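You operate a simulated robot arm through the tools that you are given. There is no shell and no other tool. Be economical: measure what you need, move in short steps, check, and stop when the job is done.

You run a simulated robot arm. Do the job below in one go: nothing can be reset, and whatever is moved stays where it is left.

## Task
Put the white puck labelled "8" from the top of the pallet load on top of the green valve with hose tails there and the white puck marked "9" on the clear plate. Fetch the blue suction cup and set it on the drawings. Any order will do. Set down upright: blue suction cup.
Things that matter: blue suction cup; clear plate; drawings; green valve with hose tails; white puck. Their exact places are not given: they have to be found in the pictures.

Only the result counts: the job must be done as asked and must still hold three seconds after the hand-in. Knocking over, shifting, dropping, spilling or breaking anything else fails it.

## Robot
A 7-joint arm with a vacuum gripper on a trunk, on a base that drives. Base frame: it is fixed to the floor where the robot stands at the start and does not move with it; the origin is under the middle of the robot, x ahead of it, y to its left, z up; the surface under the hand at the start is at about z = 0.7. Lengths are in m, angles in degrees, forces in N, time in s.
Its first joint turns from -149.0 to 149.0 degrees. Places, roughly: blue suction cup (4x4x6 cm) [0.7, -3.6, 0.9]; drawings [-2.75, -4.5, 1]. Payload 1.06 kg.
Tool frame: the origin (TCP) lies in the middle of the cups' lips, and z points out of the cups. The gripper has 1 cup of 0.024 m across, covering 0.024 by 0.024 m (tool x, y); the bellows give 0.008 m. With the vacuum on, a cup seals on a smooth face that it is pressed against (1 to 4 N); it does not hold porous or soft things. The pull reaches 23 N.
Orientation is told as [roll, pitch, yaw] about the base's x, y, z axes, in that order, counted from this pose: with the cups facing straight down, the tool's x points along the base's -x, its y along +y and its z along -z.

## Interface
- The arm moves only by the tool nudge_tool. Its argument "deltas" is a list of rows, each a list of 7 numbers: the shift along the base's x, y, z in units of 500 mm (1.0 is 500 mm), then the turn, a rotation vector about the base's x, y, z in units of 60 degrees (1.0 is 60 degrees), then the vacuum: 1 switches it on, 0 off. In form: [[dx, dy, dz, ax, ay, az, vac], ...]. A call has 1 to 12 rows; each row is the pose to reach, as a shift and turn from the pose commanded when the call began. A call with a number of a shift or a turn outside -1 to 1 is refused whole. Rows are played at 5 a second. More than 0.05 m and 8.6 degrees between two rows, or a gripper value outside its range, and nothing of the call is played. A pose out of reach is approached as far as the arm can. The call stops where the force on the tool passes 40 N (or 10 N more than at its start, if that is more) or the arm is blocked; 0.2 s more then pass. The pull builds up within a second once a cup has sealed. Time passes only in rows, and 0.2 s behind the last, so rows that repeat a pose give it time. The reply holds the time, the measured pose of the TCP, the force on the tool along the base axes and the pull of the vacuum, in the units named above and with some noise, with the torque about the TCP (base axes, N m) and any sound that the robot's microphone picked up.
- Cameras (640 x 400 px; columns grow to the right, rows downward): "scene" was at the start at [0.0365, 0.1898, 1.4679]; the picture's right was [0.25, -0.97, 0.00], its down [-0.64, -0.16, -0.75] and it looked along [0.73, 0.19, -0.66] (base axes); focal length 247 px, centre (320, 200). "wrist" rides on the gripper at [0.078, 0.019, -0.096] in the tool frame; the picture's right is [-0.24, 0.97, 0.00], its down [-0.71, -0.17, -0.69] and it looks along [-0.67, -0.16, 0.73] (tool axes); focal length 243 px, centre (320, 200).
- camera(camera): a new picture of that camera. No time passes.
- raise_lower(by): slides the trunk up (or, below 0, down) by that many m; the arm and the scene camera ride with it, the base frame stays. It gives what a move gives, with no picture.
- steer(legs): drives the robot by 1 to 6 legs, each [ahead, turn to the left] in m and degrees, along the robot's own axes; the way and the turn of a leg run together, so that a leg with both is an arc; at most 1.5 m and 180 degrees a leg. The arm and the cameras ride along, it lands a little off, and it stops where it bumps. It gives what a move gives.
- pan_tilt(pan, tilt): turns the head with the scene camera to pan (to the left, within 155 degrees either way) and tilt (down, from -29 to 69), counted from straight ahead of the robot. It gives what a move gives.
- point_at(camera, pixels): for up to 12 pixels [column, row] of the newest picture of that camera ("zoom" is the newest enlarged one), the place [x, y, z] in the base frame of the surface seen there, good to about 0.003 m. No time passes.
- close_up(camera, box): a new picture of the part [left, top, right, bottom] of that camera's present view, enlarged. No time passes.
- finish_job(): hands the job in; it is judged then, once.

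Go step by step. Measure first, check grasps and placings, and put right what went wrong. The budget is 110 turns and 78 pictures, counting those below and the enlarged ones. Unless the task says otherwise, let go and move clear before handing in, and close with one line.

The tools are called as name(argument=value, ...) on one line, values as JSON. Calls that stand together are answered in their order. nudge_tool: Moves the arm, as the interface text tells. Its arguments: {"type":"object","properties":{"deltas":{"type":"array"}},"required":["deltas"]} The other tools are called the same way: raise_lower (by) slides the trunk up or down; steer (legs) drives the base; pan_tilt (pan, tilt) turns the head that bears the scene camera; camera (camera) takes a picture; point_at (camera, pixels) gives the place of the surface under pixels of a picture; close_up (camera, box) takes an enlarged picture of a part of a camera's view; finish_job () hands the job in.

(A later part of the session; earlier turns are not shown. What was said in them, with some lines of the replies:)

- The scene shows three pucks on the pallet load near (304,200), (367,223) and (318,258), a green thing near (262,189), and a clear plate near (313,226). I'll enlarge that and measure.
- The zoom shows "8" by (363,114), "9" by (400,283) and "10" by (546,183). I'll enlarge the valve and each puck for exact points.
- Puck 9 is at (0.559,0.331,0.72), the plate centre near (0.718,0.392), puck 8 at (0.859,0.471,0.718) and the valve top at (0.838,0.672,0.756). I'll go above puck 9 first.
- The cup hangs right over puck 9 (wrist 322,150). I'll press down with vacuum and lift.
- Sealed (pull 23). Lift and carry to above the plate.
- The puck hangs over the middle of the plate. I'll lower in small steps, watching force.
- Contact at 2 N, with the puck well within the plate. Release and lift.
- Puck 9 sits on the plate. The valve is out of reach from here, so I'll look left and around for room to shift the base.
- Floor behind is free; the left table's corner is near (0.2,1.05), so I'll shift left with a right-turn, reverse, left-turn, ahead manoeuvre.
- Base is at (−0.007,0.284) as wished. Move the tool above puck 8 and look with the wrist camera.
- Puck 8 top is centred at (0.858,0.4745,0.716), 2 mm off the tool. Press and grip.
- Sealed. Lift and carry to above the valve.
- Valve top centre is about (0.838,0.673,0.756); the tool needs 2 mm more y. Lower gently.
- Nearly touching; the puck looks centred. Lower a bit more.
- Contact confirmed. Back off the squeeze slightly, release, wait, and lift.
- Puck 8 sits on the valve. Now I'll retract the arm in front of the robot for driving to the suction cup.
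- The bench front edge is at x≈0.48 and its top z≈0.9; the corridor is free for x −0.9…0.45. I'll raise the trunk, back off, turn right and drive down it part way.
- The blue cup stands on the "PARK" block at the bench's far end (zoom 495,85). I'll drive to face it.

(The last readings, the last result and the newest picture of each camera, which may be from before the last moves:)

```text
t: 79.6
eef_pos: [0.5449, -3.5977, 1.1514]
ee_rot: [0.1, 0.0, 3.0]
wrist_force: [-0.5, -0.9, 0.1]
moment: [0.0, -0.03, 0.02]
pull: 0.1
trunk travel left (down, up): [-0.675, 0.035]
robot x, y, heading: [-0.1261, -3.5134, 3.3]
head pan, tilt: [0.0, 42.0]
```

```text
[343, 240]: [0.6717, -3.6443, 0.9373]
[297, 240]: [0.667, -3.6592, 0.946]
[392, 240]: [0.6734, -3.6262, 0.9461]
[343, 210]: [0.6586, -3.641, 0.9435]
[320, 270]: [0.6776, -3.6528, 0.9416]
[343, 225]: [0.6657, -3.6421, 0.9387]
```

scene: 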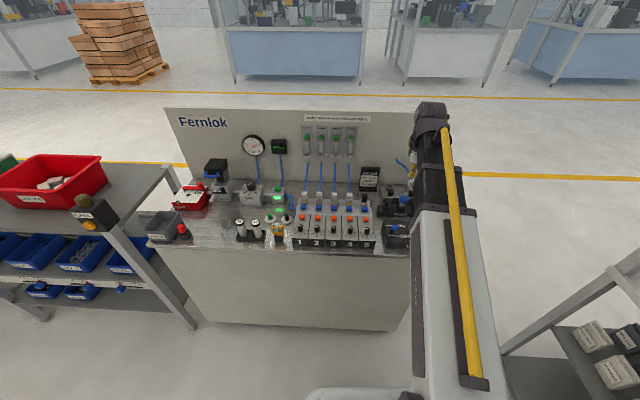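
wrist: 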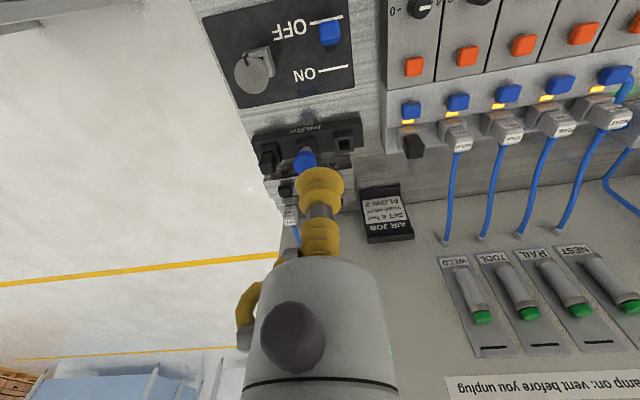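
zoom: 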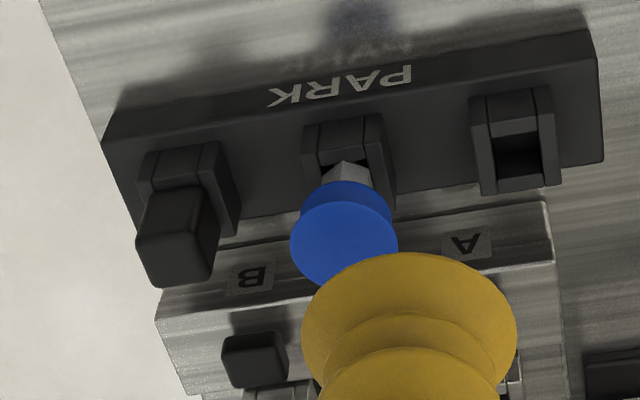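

The cup's dish is centred at about (0.669,−3.6425), rim z≈0.945, dish z≈0.938. Move above it.

nudge_tool(deltas=[[0.08, -0.03, 0, 0, 0, 0, 0], [0.16, -0.06, 0, 0, 0, 0, 0], [0.248, -0.089, 0, 0, 0, 0, 0], [0.248, -0.089, -0.09, 0, 0, 0, 0], [0.248, -0.089, -0.18, 0, 0, 0, 0], [0.248, -0.089, -0.27, 0, 0, 0, 0], [0.248, -0.089, -0.35, 0, 0, 0, 0], [0.248, -0.089, -0.35, 0, 0, 0, 0]])

close_up(camera="wrist", box=[230, 60, 410, 220])

close_up(camera="scene", box=[360, 160, 440, 230])

```text
t: 81.4
eef_pos: [0.6705, -3.6418, 0.9761]
ee_rot: [0.0, 0.1, 3.0]
wrist_force: [0.2, -0.9, 0.5]
moment: [0.01, -0.01, 0.02]
pull: 0.1
trunk travel left (down, up): [-0.675, 0.035]
robot x, y, heading: [-0.1293, -3.5139, 3.0]
head pan, tilt: [0.0, 42.0]
```

```text
2.50 times, centred on (320, 140) of wrist
```

zoom: 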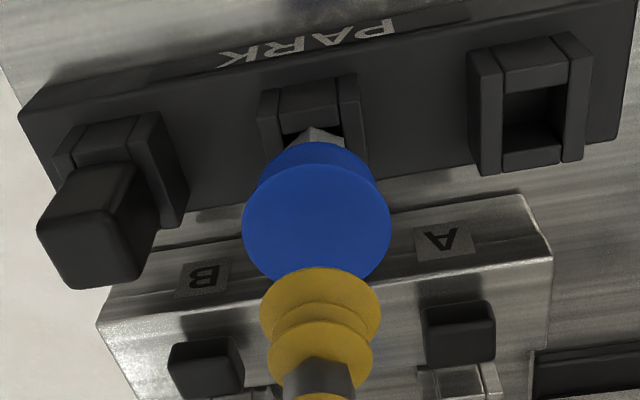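

```text
5.71 times, centred on (400, 195) of scene
```

zoom: 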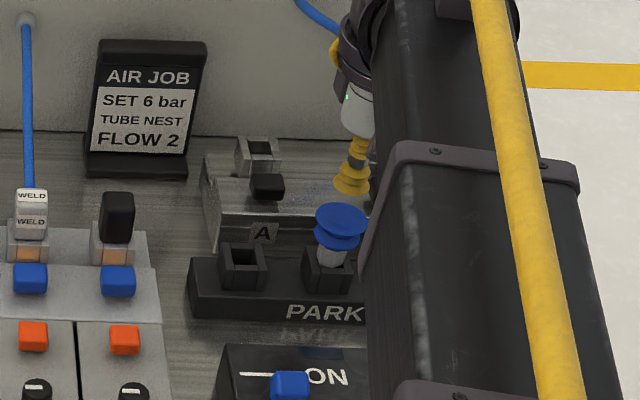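

point_at(camera="wrist", pixels=[[318, 149], [291, 149], [347, 149], [318, 128], [302, 165], [337, 167], [318, 140], [318, 158]])

```text
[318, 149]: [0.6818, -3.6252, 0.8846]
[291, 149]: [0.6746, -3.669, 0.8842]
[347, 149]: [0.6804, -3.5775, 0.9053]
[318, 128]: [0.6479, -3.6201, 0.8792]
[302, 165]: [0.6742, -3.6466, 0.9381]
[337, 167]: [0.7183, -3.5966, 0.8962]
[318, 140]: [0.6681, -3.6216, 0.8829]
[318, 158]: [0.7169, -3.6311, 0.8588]
```

close_up(camera="wrist", box=[260, 100, 380, 175])

point_at(camera="zoom", pixels=[[310, 260], [310, 220], [310, 190], [310, 300], [200, 260], [180, 260], [440, 260], [425, 260], [240, 350], [400, 350]])

```text
5.33 times, centred on (320, 138) of wrist
```

zoom: 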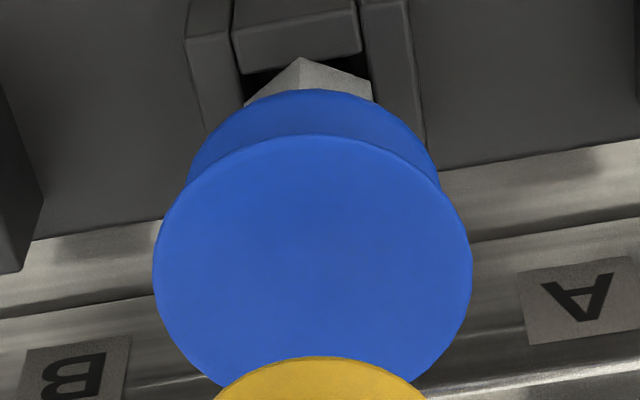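

```text
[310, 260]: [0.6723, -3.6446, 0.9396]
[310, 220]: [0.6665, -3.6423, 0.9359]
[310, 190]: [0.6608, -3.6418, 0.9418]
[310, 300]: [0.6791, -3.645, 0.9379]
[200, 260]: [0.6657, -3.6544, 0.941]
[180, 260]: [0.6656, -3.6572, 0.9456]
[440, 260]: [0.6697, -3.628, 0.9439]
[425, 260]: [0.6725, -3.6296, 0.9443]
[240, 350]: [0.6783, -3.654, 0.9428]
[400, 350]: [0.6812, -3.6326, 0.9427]
```

The tool is centred on the dish. Lower with vacuum in small steps.

nudge_tool(deltas=[[0, -0.001, -0.04, 0, 0, 0, 1], [0, -0.001, -0.06, 0, 0, 0, 1], [0, -0.001, -0.068, 0, 0, 0, 1], [0, -0.001, -0.072, 0, 0, 0, 1], [0, -0.001, -0.072, 0, 0, 0, 1], [0, -0.001, -0.072, 0, 0, 0, 1]])

```text
t: 82.8
eef_pos: [0.6695, -3.6426, 0.9414]
ee_rot: [0.0, -0.1, 3.0]
wrist_force: [3.5, -1.0, 16.9]
moment: [-0.03, -0.09, 0.03]
pull: 23.0
trunk travel left (down, up): [-0.675, 0.035]
robot x, y, heading: [-0.1322, -3.5075, 2.8]
head pan, tilt: [0.0, 42.0]
```

Sealed (pull 23). Lift straight up out of the socket.

nudge_tool(deltas=[[0, 0, 0.01, 0, 0, 0, 1], [0, 0, 0.03, 0, 0, 0, 1], [0, 0, 0.06, 0, 0, 0, 1], [0, 0, 0.1, 0, 0, 0, 1], [0, 0, 0.15, 0, 0, 0, 1], [0, 0, 0.21, 0, 0, 0, 1], [0, 0, 0.28, 0, 0, 0, 1], [0, 0, 0.28, 0, 0, 0, 1]])

camera(camera="wrist")

close_up(camera="scene", box=[340, 120, 460, 230])

```text
t: 84.6
eef_pos: [0.6708, -3.6418, 1.0826]
ee_rot: [0.0, 0.0, 3.0]
wrist_force: [0.1, -0.1, 0.0]
moment: [-0.01, -0.04, -0.03]
pull: 22.9
trunk travel left (down, up): [-0.675, 0.035]
robot x, y, heading: [-0.1267, -3.5122, 3.1]
head pan, tilt: [0.0, 42.0]
```

```text
38 pictures are left
```

wrist: 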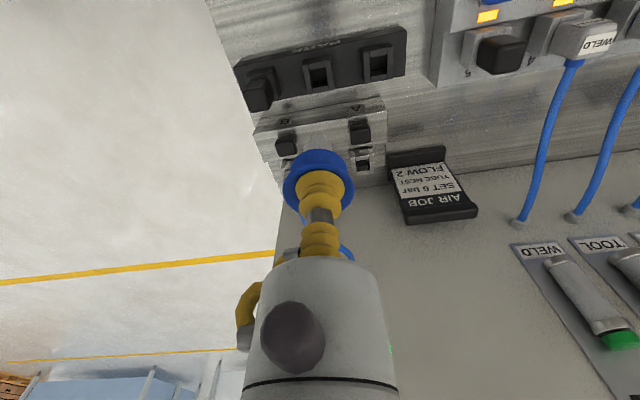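

```text
3.64 times, centred on (400, 175) of scene
```

zoom: 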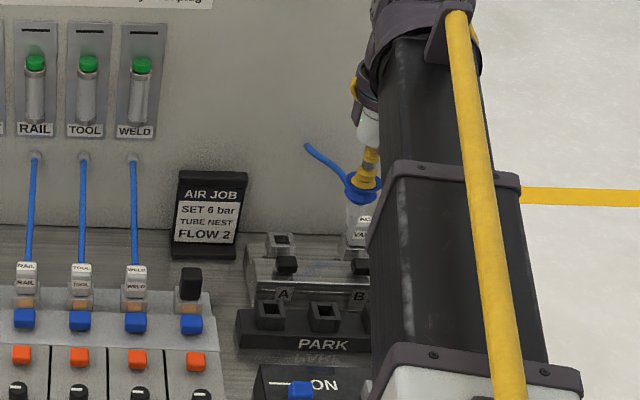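

Got it cleanly out of the socket. Retract, then look toward the drawings behind me.

nudge_tool(deltas=[[-0.06, 0.04, 0.05, 0, 0, 0, 1], [-0.12, 0.08, 0.1, 0, 0, 0, 1], [-0.18, 0.12, 0.14, 0, 0, 0, 1], [-0.24, 0.16, 0.17, 0, 0, 0, 1], [-0.3, 0.2, 0.2, 0, 0, 0, 1], [-0.36, 0.24, 0.2, 0, 0, 0, 1], [-0.42, 0.28, 0.2, 0, 0, 0, 1], [-0.44, 0.28, 0.2, 0, 0, 0, 1]])

pan_tilt(pan=-152, tilt=22)

camera(camera="scene")

point_at(camera="scene", pixels=[[100, 250], [200, 250], [300, 250], [400, 250], [500, 250], [200, 180], [300, 180], [400, 180], [320, 300], [150, 200], [250, 200], [350, 200]])

```text
t: 86.4
eef_pos: [0.4473, -3.5009, 1.1809]
ee_rot: [0.0, 0.0, 2.9]
wrist_force: [-0.9, -0.2, -0.2]
moment: [-0.03, 0.0, 0.0]
pull: 23.2
trunk travel left (down, up): [-0.675, 0.035]
robot x, y, heading: [-0.1313, -3.5135, 2.8]
head pan, tilt: [0.0, 42.0]
```

```text
t: 88.8
eef_pos: [0.4487, -3.5011, 1.1813]
ee_rot: [0.0, 0.0, 3.0]
wrist_force: [-0.1, 1.0, -0.1]
moment: [0.01, -0.01, -0.01]
pull: 23.2
trunk travel left (down, up): [-0.675, 0.035]
robot x, y, heading: [-0.1304, -3.5127, 3.3]
head pan, tilt: [-152.0, 22.0]
```

```text
36 pictures are left
```

scene: 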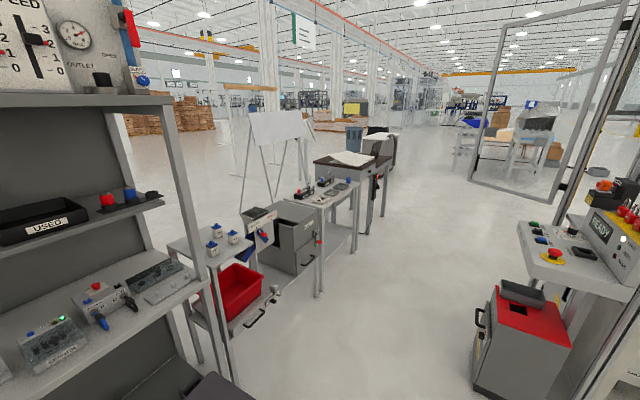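

```text
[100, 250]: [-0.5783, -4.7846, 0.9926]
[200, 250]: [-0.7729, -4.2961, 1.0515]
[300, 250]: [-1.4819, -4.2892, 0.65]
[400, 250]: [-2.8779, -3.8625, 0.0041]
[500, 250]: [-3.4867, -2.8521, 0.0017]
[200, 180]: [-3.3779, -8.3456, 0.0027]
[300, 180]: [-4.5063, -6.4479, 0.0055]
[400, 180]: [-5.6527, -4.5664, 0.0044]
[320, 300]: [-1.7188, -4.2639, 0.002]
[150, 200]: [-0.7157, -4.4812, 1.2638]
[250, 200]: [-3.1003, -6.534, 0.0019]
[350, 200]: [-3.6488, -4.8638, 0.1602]
```

The drawings look to be the paper at (350,158). Measure it and obstacles by the corridor.

close_up(camera="scene", box=[290, 110, 410, 230])

point_at(camera="scene", pixels=[[350, 158], [336, 155], [365, 162], [378, 155], [375, 215], [384, 180], [480, 385], [490, 300], [530, 230], [470, 180], [560, 270], [318, 195]])

```text
3.33 times, centred on (350, 170) of scene
```

zoom: 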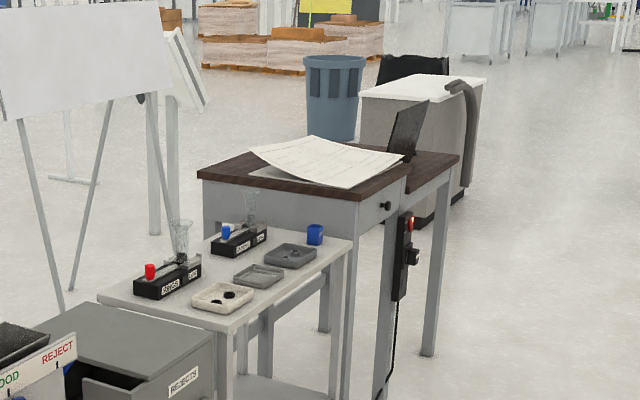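

```text
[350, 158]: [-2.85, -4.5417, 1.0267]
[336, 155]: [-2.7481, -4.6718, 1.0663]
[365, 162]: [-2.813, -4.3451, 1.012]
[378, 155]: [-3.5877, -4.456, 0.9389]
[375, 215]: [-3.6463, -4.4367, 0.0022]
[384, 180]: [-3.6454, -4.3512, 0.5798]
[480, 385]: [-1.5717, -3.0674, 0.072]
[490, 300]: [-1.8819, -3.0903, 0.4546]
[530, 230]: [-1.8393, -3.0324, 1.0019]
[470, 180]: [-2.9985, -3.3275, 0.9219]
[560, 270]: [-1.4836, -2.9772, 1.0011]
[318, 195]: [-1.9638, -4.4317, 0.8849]
```

The drawings lie on a desk near (−2.8,−4.5,1.03), and a corridor y −4.2…−3.05 leads there. I'll back off and turn left to face −x, keeping vacuum.

steer(legs=[[-0.35, 0], [0, 178]])

pan_tilt(pan=0, tilt=30)

camera(camera="scene")

```text
t: 98.3
eef_pos: [-1.0538, -3.5235, 1.1811]
ee_rot: [0.0, 0.0, -178.8]
wrist_force: [-0.2, -0.2, -0.5]
moment: [-0.01, 0.02, 0.03]
pull: 22.8
trunk travel left (down, up): [-0.675, 0.035]
robot x, y, heading: [-0.4762, -3.5299, -178.7]
head pan, tilt: [-152.0, 22.0]
```

```text
t: 100.7
eef_pos: [-1.0545, -3.5237, 1.1809]
ee_rot: [-0.1, -0.1, -178.8]
wrist_force: [-0.2, 0.2, -0.3]
moment: [0.0, 0.0, -0.02]
pull: 23.2
trunk travel left (down, up): [-0.675, 0.035]
robot x, y, heading: [-0.4766, -3.5302, -178.9]
head pan, tilt: [0.0, 30.0]
```

```text
34 pictures are left
```

scene: 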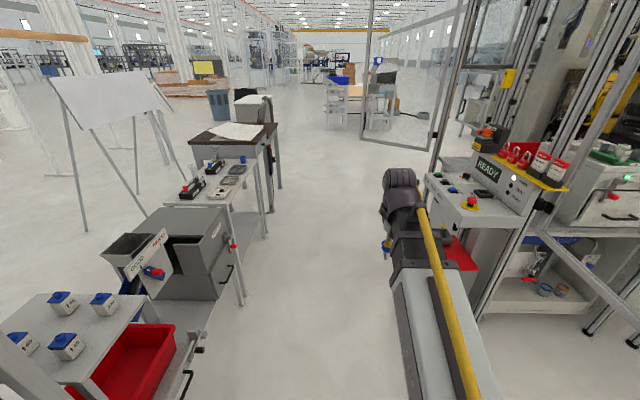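

point_at(camera="scene", pixels=[[238, 300], [265, 232], [280, 187], [425, 180], [430, 165], [445, 215], [470, 245], [362, 138], [185, 375], [430, 147], [275, 130], [400, 270]])

close_up(camera="scene", box=[340, 100, 500, 260])

```text
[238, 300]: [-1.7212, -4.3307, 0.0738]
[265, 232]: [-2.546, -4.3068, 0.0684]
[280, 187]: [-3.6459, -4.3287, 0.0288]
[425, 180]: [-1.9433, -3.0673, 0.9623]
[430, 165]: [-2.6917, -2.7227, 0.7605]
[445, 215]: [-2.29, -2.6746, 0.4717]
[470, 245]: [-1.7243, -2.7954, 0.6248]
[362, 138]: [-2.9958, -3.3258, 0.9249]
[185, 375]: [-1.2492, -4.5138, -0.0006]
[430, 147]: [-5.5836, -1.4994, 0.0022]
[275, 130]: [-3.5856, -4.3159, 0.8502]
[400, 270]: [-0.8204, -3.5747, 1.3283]
```

```text
2.50 times, centred on (420, 180) of scene
```

zoom: 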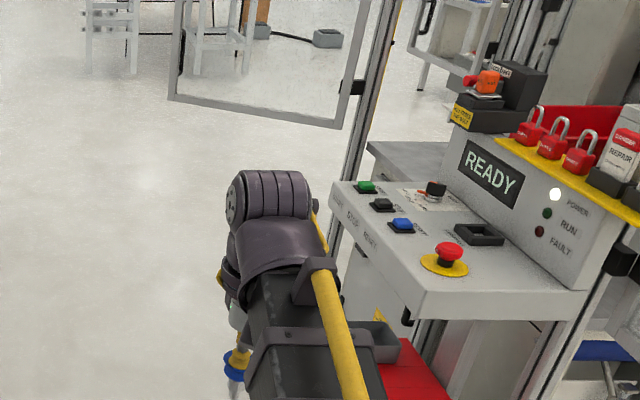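

Corridor is free between y≈−4.3 and −3.07; drive half way toward (−2.65,−3.72), then check pose.

steer(legs=[[0, 3.8], [1.1, 0]])

```text
t: 106.7
eef_pos: [-2.1351, -3.6461, 1.1801]
ee_rot: [0.0, 0.0, -175.5]
wrist_force: [0.2, 0.2, -0.4]
moment: [-0.02, -0.01, -0.03]
pull: 23.0
trunk travel left (down, up): [-0.675, 0.035]
robot x, y, heading: [-1.5581, -3.6205, -175.7]
head pan, tilt: [0.0, 30.0]
```

steer(legs=[[1.09, 1], [0, 85]])

pan_tilt(pan=-5, tilt=45)

camera(camera="scene")

camera(camera="wrist")

```text
t: 115.9
eef_pos: [-2.6585, -4.2835, 1.1813]
ee_rot: [0.0, 0.0, -90.5]
wrist_force: [0.4, 0.4, -0.2]
moment: [0.0, 0.0, 0.0]
pull: 23.0
trunk travel left (down, up): [-0.675, 0.035]
robot x, y, heading: [-2.6333, -3.704, -90.4]
head pan, tilt: [0.0, 30.0]
```

```text
t: 116.7
eef_pos: [-2.6583, -4.2824, 1.182]
ee_rot: [0.0, 0.1, -90.4]
wrist_force: [0.7, 0.2, -0.1]
moment: [-0.02, -0.01, -0.01]
pull: 23.0
trunk travel left (down, up): [-0.675, 0.035]
robot x, y, heading: [-2.6343, -3.7079, -90.5]
head pan, tilt: [-5.0, 45.0]
```

```text
32 pictures are left
```

scene: 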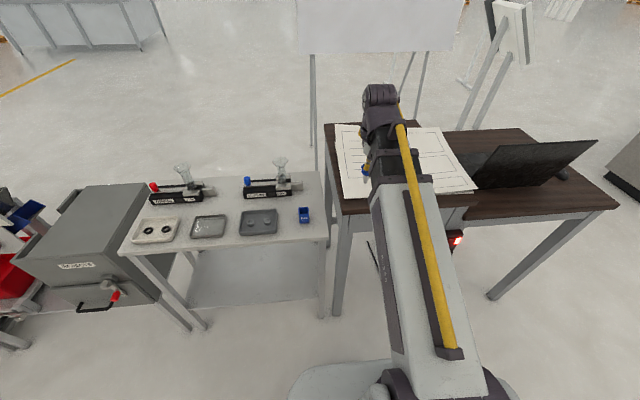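

```text
31 pictures are left
```

wrist: 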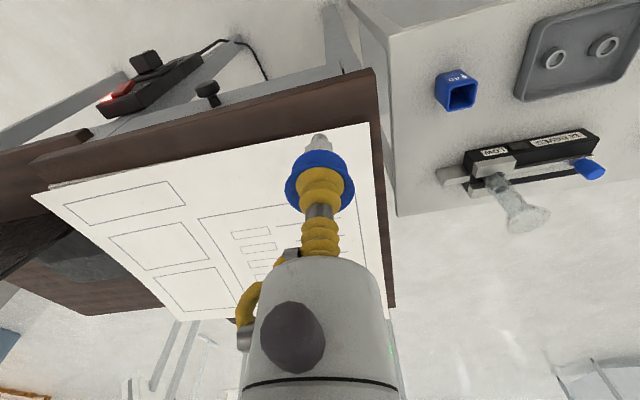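

point_at(camera="wrist", pixels=[[60, 195], [365, 130], [380, 265], [170, 300], [160, 200], [240, 180], [220, 230], [200, 270], [250, 250], [355, 220], [270, 160], [380, 100]])

close_up(camera="scene", box=[310, 90, 500, 230])

```text
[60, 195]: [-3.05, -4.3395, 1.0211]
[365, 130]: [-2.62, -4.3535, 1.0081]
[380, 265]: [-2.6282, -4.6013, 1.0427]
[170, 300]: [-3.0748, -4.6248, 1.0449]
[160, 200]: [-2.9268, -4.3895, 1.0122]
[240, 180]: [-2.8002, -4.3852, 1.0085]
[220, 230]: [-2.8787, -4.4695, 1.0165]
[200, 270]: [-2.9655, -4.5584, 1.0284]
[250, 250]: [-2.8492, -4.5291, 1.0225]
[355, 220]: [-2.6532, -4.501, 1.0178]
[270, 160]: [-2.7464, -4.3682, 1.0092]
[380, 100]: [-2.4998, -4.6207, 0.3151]
```

```text
2.86 times, centred on (405, 160) of scene
```

zoom: 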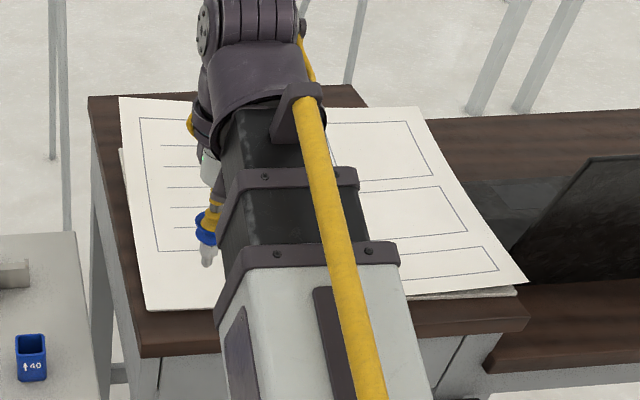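

point_at(camera="wrist", pixels=[[270, 146], [270, 153], [270, 167], [270, 175], [270, 183], [270, 191], [270, 200], [270, 210], [270, 220], [200, 175], [230, 195], [340, 150]])

close_up(camera="wrist", box=[240, 100, 400, 200])

```text
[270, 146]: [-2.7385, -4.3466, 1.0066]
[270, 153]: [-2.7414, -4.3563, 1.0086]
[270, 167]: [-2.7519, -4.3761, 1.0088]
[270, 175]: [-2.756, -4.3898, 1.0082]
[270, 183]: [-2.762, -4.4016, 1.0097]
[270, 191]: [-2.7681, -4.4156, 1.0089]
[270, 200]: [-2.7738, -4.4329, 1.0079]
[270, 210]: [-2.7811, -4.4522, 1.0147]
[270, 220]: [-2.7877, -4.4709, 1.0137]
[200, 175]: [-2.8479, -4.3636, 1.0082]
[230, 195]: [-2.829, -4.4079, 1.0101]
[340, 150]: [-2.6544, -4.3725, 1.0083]
```

```text
4.00 times, centred on (320, 150) of wrist
```

zoom: 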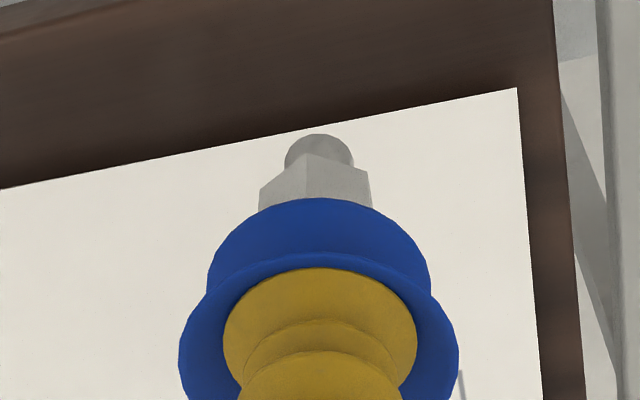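

The paper is flat (z≈1.008) for y −4.35…−4.43. I'll go above (−2.72,−4.395) and lower to a couple of centimetres clear.

nudge_tool(deltas=[[-0.04, -0.07, 0, 0, 0, 0, 1], [-0.08, -0.14, 0, 0, 0, 0, 1], [-0.124, -0.224, 0, 0, 0, 0, 1], [-0.124, -0.224, -0.07, 0, 0, 0, 1], [-0.124, -0.224, -0.13, 0, 0, 0, 1], [-0.124, -0.224, -0.18, 0, 0, 0, 1], [-0.124, -0.224, -0.18, 0, 0, 0, 1]])

close_up(camera="scene", box=[320, 110, 440, 210])

close_up(camera="wrist", box=[240, 80, 400, 200])

```text
t: 118.3
eef_pos: [-2.7204, -4.3968, 1.0909]
ee_rot: [-0.1, 0.0, -90.5]
wrist_force: [0.0, -0.7, -0.2]
moment: [-0.02, -0.04, 0.0]
pull: 23.3
trunk travel left (down, up): [-0.675, 0.035]
robot x, y, heading: [-2.6331, -3.7045, -90.6]
head pan, tilt: [-5.0, 45.0]
```

```text
4.00 times, centred on (380, 160) of scene
```

zoom: 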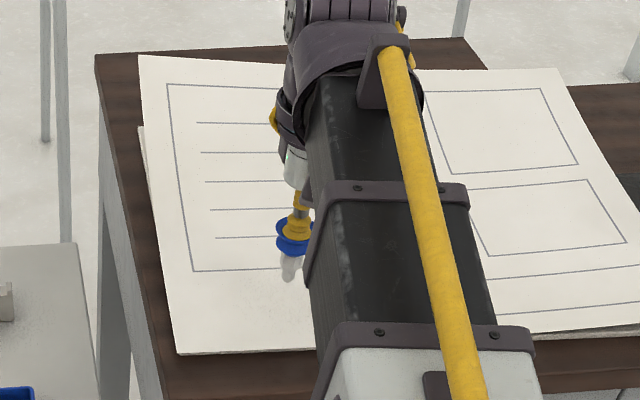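

```text
3.33 times, centred on (320, 140) of wrist
```

zoom: 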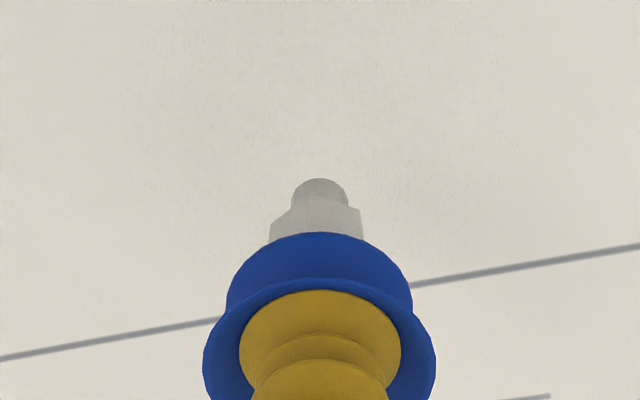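

point_at(camera="zoom", pixels=[[320, 186], [320, 195], [320, 165], [320, 250], [320, 100], [120, 190], [520, 190]])

nudge_tool(deltas=[[0, 0, -0.02, 0, 0, 0, 1], [0, 0, -0.03, 0, 0, 0, 1], [0, 0, -0.036, 0, 0, 0, 1], [0, 0, -0.036, 0, 0, 0, 1]])

```text
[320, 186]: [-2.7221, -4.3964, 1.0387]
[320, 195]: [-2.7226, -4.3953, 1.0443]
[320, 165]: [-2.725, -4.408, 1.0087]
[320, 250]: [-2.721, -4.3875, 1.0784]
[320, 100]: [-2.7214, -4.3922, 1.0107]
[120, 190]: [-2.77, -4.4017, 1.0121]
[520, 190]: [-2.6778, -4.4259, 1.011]
```

```text
t: 119.3
eef_pos: [-2.7217, -4.395, 1.0728]
ee_rot: [0.0, 0.0, -90.5]
wrist_force: [-0.1, -0.2, 0.0]
moment: [0.01, 0.01, -0.01]
pull: 23.2
trunk travel left (down, up): [-0.675, 0.035]
robot x, y, heading: [-2.6336, -3.7095, -90.5]
head pan, tilt: [-5.0, 45.0]
```

nudge_tool(deltas=[[0, 0, -0.005, 0, 0, 0, 1], [0, 0, -0.01, 0, 0, 0, 1], [0, 0, -0.01, 0, 0, 0, 1]])

```text
t: 120.1
eef_pos: [-2.7206, -4.3945, 1.0677]
ee_rot: [0.0, 0.0, -90.6]
wrist_force: [-0.4, 0.9, 0.1]
moment: [0.0, 0.04, -0.01]
pull: 22.6
trunk travel left (down, up): [-0.675, 0.035]
robot x, y, heading: [-2.6381, -3.7095, -90.5]
head pan, tilt: [-5.0, 45.0]
```

nudge_tool(deltas=[[0, 0, -0.003, 0, 0, 0, 1], [0, 0, -0.006, 0, 0, 0, 1], [0, 0, -0.006, 0, 0, 0, 1]])

close_up(camera="wrist", box=[240, 80, 400, 200])

```text
t: 120.9
eef_pos: [-2.7218, -4.3943, 1.066]
ee_rot: [0.0, 0.0, -90.5]
wrist_force: [0.5, -0.3, -0.1]
moment: [0.02, -0.01, -0.02]
pull: 22.8
trunk travel left (down, up): [-0.675, 0.035]
robot x, y, heading: [-2.6291, -3.7028, -90.5]
head pan, tilt: [-5.0, 45.0]
```

```text
3.33 times, centred on (320, 140) of wrist
```

zoom: 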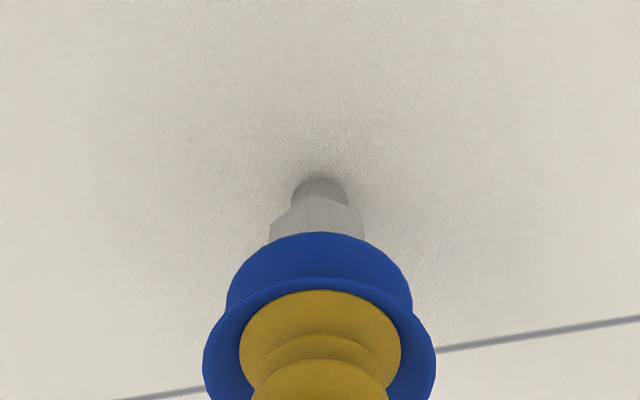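

Very close (shadow meets the tip). Another 1 mm steps.

nudge_tool(deltas=[[0, 0, -0.002, 0, 0, 0, 1], [0, 0, -0.004, 0, 0, 0, 1], [0, 0, -0.004, 0, 0, 0, 1]])

```text
t: 121.7
eef_pos: [-2.7208, -4.3946, 1.0629]
ee_rot: [-0.1, 0.0, -90.5]
wrist_force: [0.4, -0.7, 11.6]
moment: [-0.09, 0.02, -0.03]
pull: 23.1
trunk travel left (down, up): [-0.675, 0.035]
robot x, y, heading: [-2.6316, -3.7071, -90.5]
head pan, tilt: [-5.0, 45.0]
```

Contact (11.6 N). Back off about a millimetre and read the force before releasing.

nudge_tool(deltas=[[0, 0, 0.001, 0, 0, 0, 1], [0, 0, 0.002, 0, 0, 0, 1], [0, 0, 0.002, 0, 0, 0, 1]])

```text
t: 122.5
eef_pos: [-2.7205, -4.3956, 1.0625]
ee_rot: [0.0, 0.0, -90.6]
wrist_force: [0.0, 0.8, 0.1]
moment: [0.05, 0.0, 0.0]
pull: 22.9
trunk travel left (down, up): [-0.675, 0.035]
robot x, y, heading: [-2.6336, -3.7096, -90.3]
head pan, tilt: [-5.0, 45.0]
```

Load nearly zero, tip just touching. Settle 0.3 mm, release, wait, and rise slowly.

nudge_tool(deltas=[[0, 0, -0.0006, 0, 0, 0, 1], [0, 0, -0.0006, 0, 0, 0, 0], [0, 0, -0.0006, 0, 0, 0, 0], [0, 0, -0.0006, 0, 0, 0, 0], [0, 0, -0.0006, 0, 0, 0, 0], [0, 0, -0.0006, 0, 0, 0, 0], [0, 0, 0.003, 0, 0, 0, 0], [0, 0, 0.01, 0, 0, 0, 0], [0, 0, 0.025, 0, 0, 0, 0], [0, 0, 0.06, 0, 0, 0, 0], [0, 0, 0.12, 0, 0, 0, 0], [0, 0, 0.2, 0, 0, 0, 0]])

camera(camera="wrist")

close_up(camera="scene", box=[320, 110, 440, 210])

```text
t: 125.1
eef_pos: [-2.7203, -4.3964, 1.1622]
ee_rot: [0.0, -0.1, -90.5]
wrist_force: [0.4, 0.9, 0.3]
moment: [0.02, -0.02, 0.01]
pull: 0.1
trunk travel left (down, up): [-0.675, 0.035]
robot x, y, heading: [-2.6335, -3.706, -90.3]
head pan, tilt: [-5.0, 45.0]
```

```text
25 pictures are left
```

wrist: 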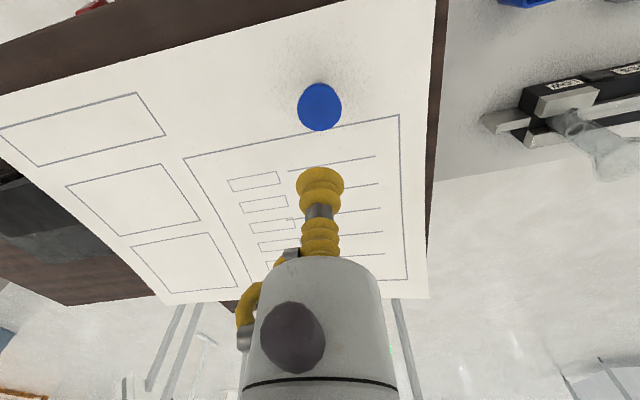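

```text
4.00 times, centred on (380, 160) of scene
```

zoom: 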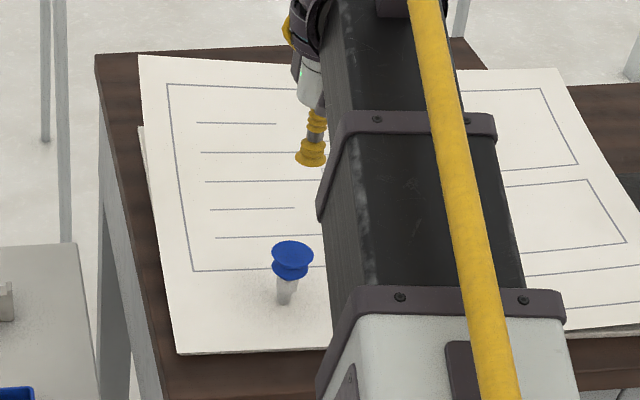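

The cup stands upright on the drawings, well inside the sheet. I'll move up clear and recheck after a second.

nudge_tool(deltas=[[0, 0.04, 0.06, 0, 0, 0, 0], [0, 0.1, 0.1, 0, 0, 0, 0], [0, 0.16, 0.1, 0, 0, 0, 0], [0, 0.2, 0.1, 0, 0, 0, 0], [0, 0.2, 0.1, 0, 0, 0, 0], [0, 0.2, 0.1, 0, 0, 0, 0], [0, 0.2, 0.1, 0, 0, 0, 0], [0, 0.2, 0.1, 0, 0, 0, 0], [0, 0.2, 0.1, 0, 0, 0, 0]])

close_up(camera="scene", box=[320, 110, 440, 210])

```text
t: 127.1
eef_pos: [-2.722, -4.2961, 1.2151]
ee_rot: [0.0, 0.0, -90.5]
wrist_force: [-0.3, -0.2, -0.5]
moment: [0.01, -0.01, 0.01]
pull: 0.2
trunk travel left (down, up): [-0.675, 0.035]
robot x, y, heading: [-2.634, -3.7089, -90.6]
head pan, tilt: [-5.0, 45.0]
```

```text
4.00 times, centred on (380, 160) of scene
```

zoom: 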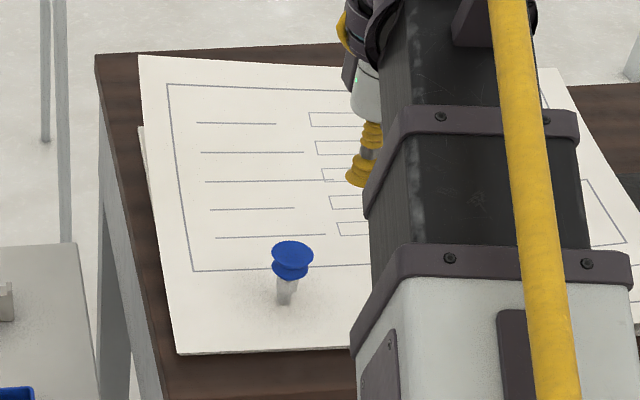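

The cup still stands, the tool is clear, and both pucks were placed and checked earlier. Handing in.

finish_job()

```text
The job is handed in.
```

Puck "8" is on the green valve, puck "9" is on the clear plate, and the blue suction cup stands upright on the drawings; I checked each one by camera after letting go, then handed the job in.
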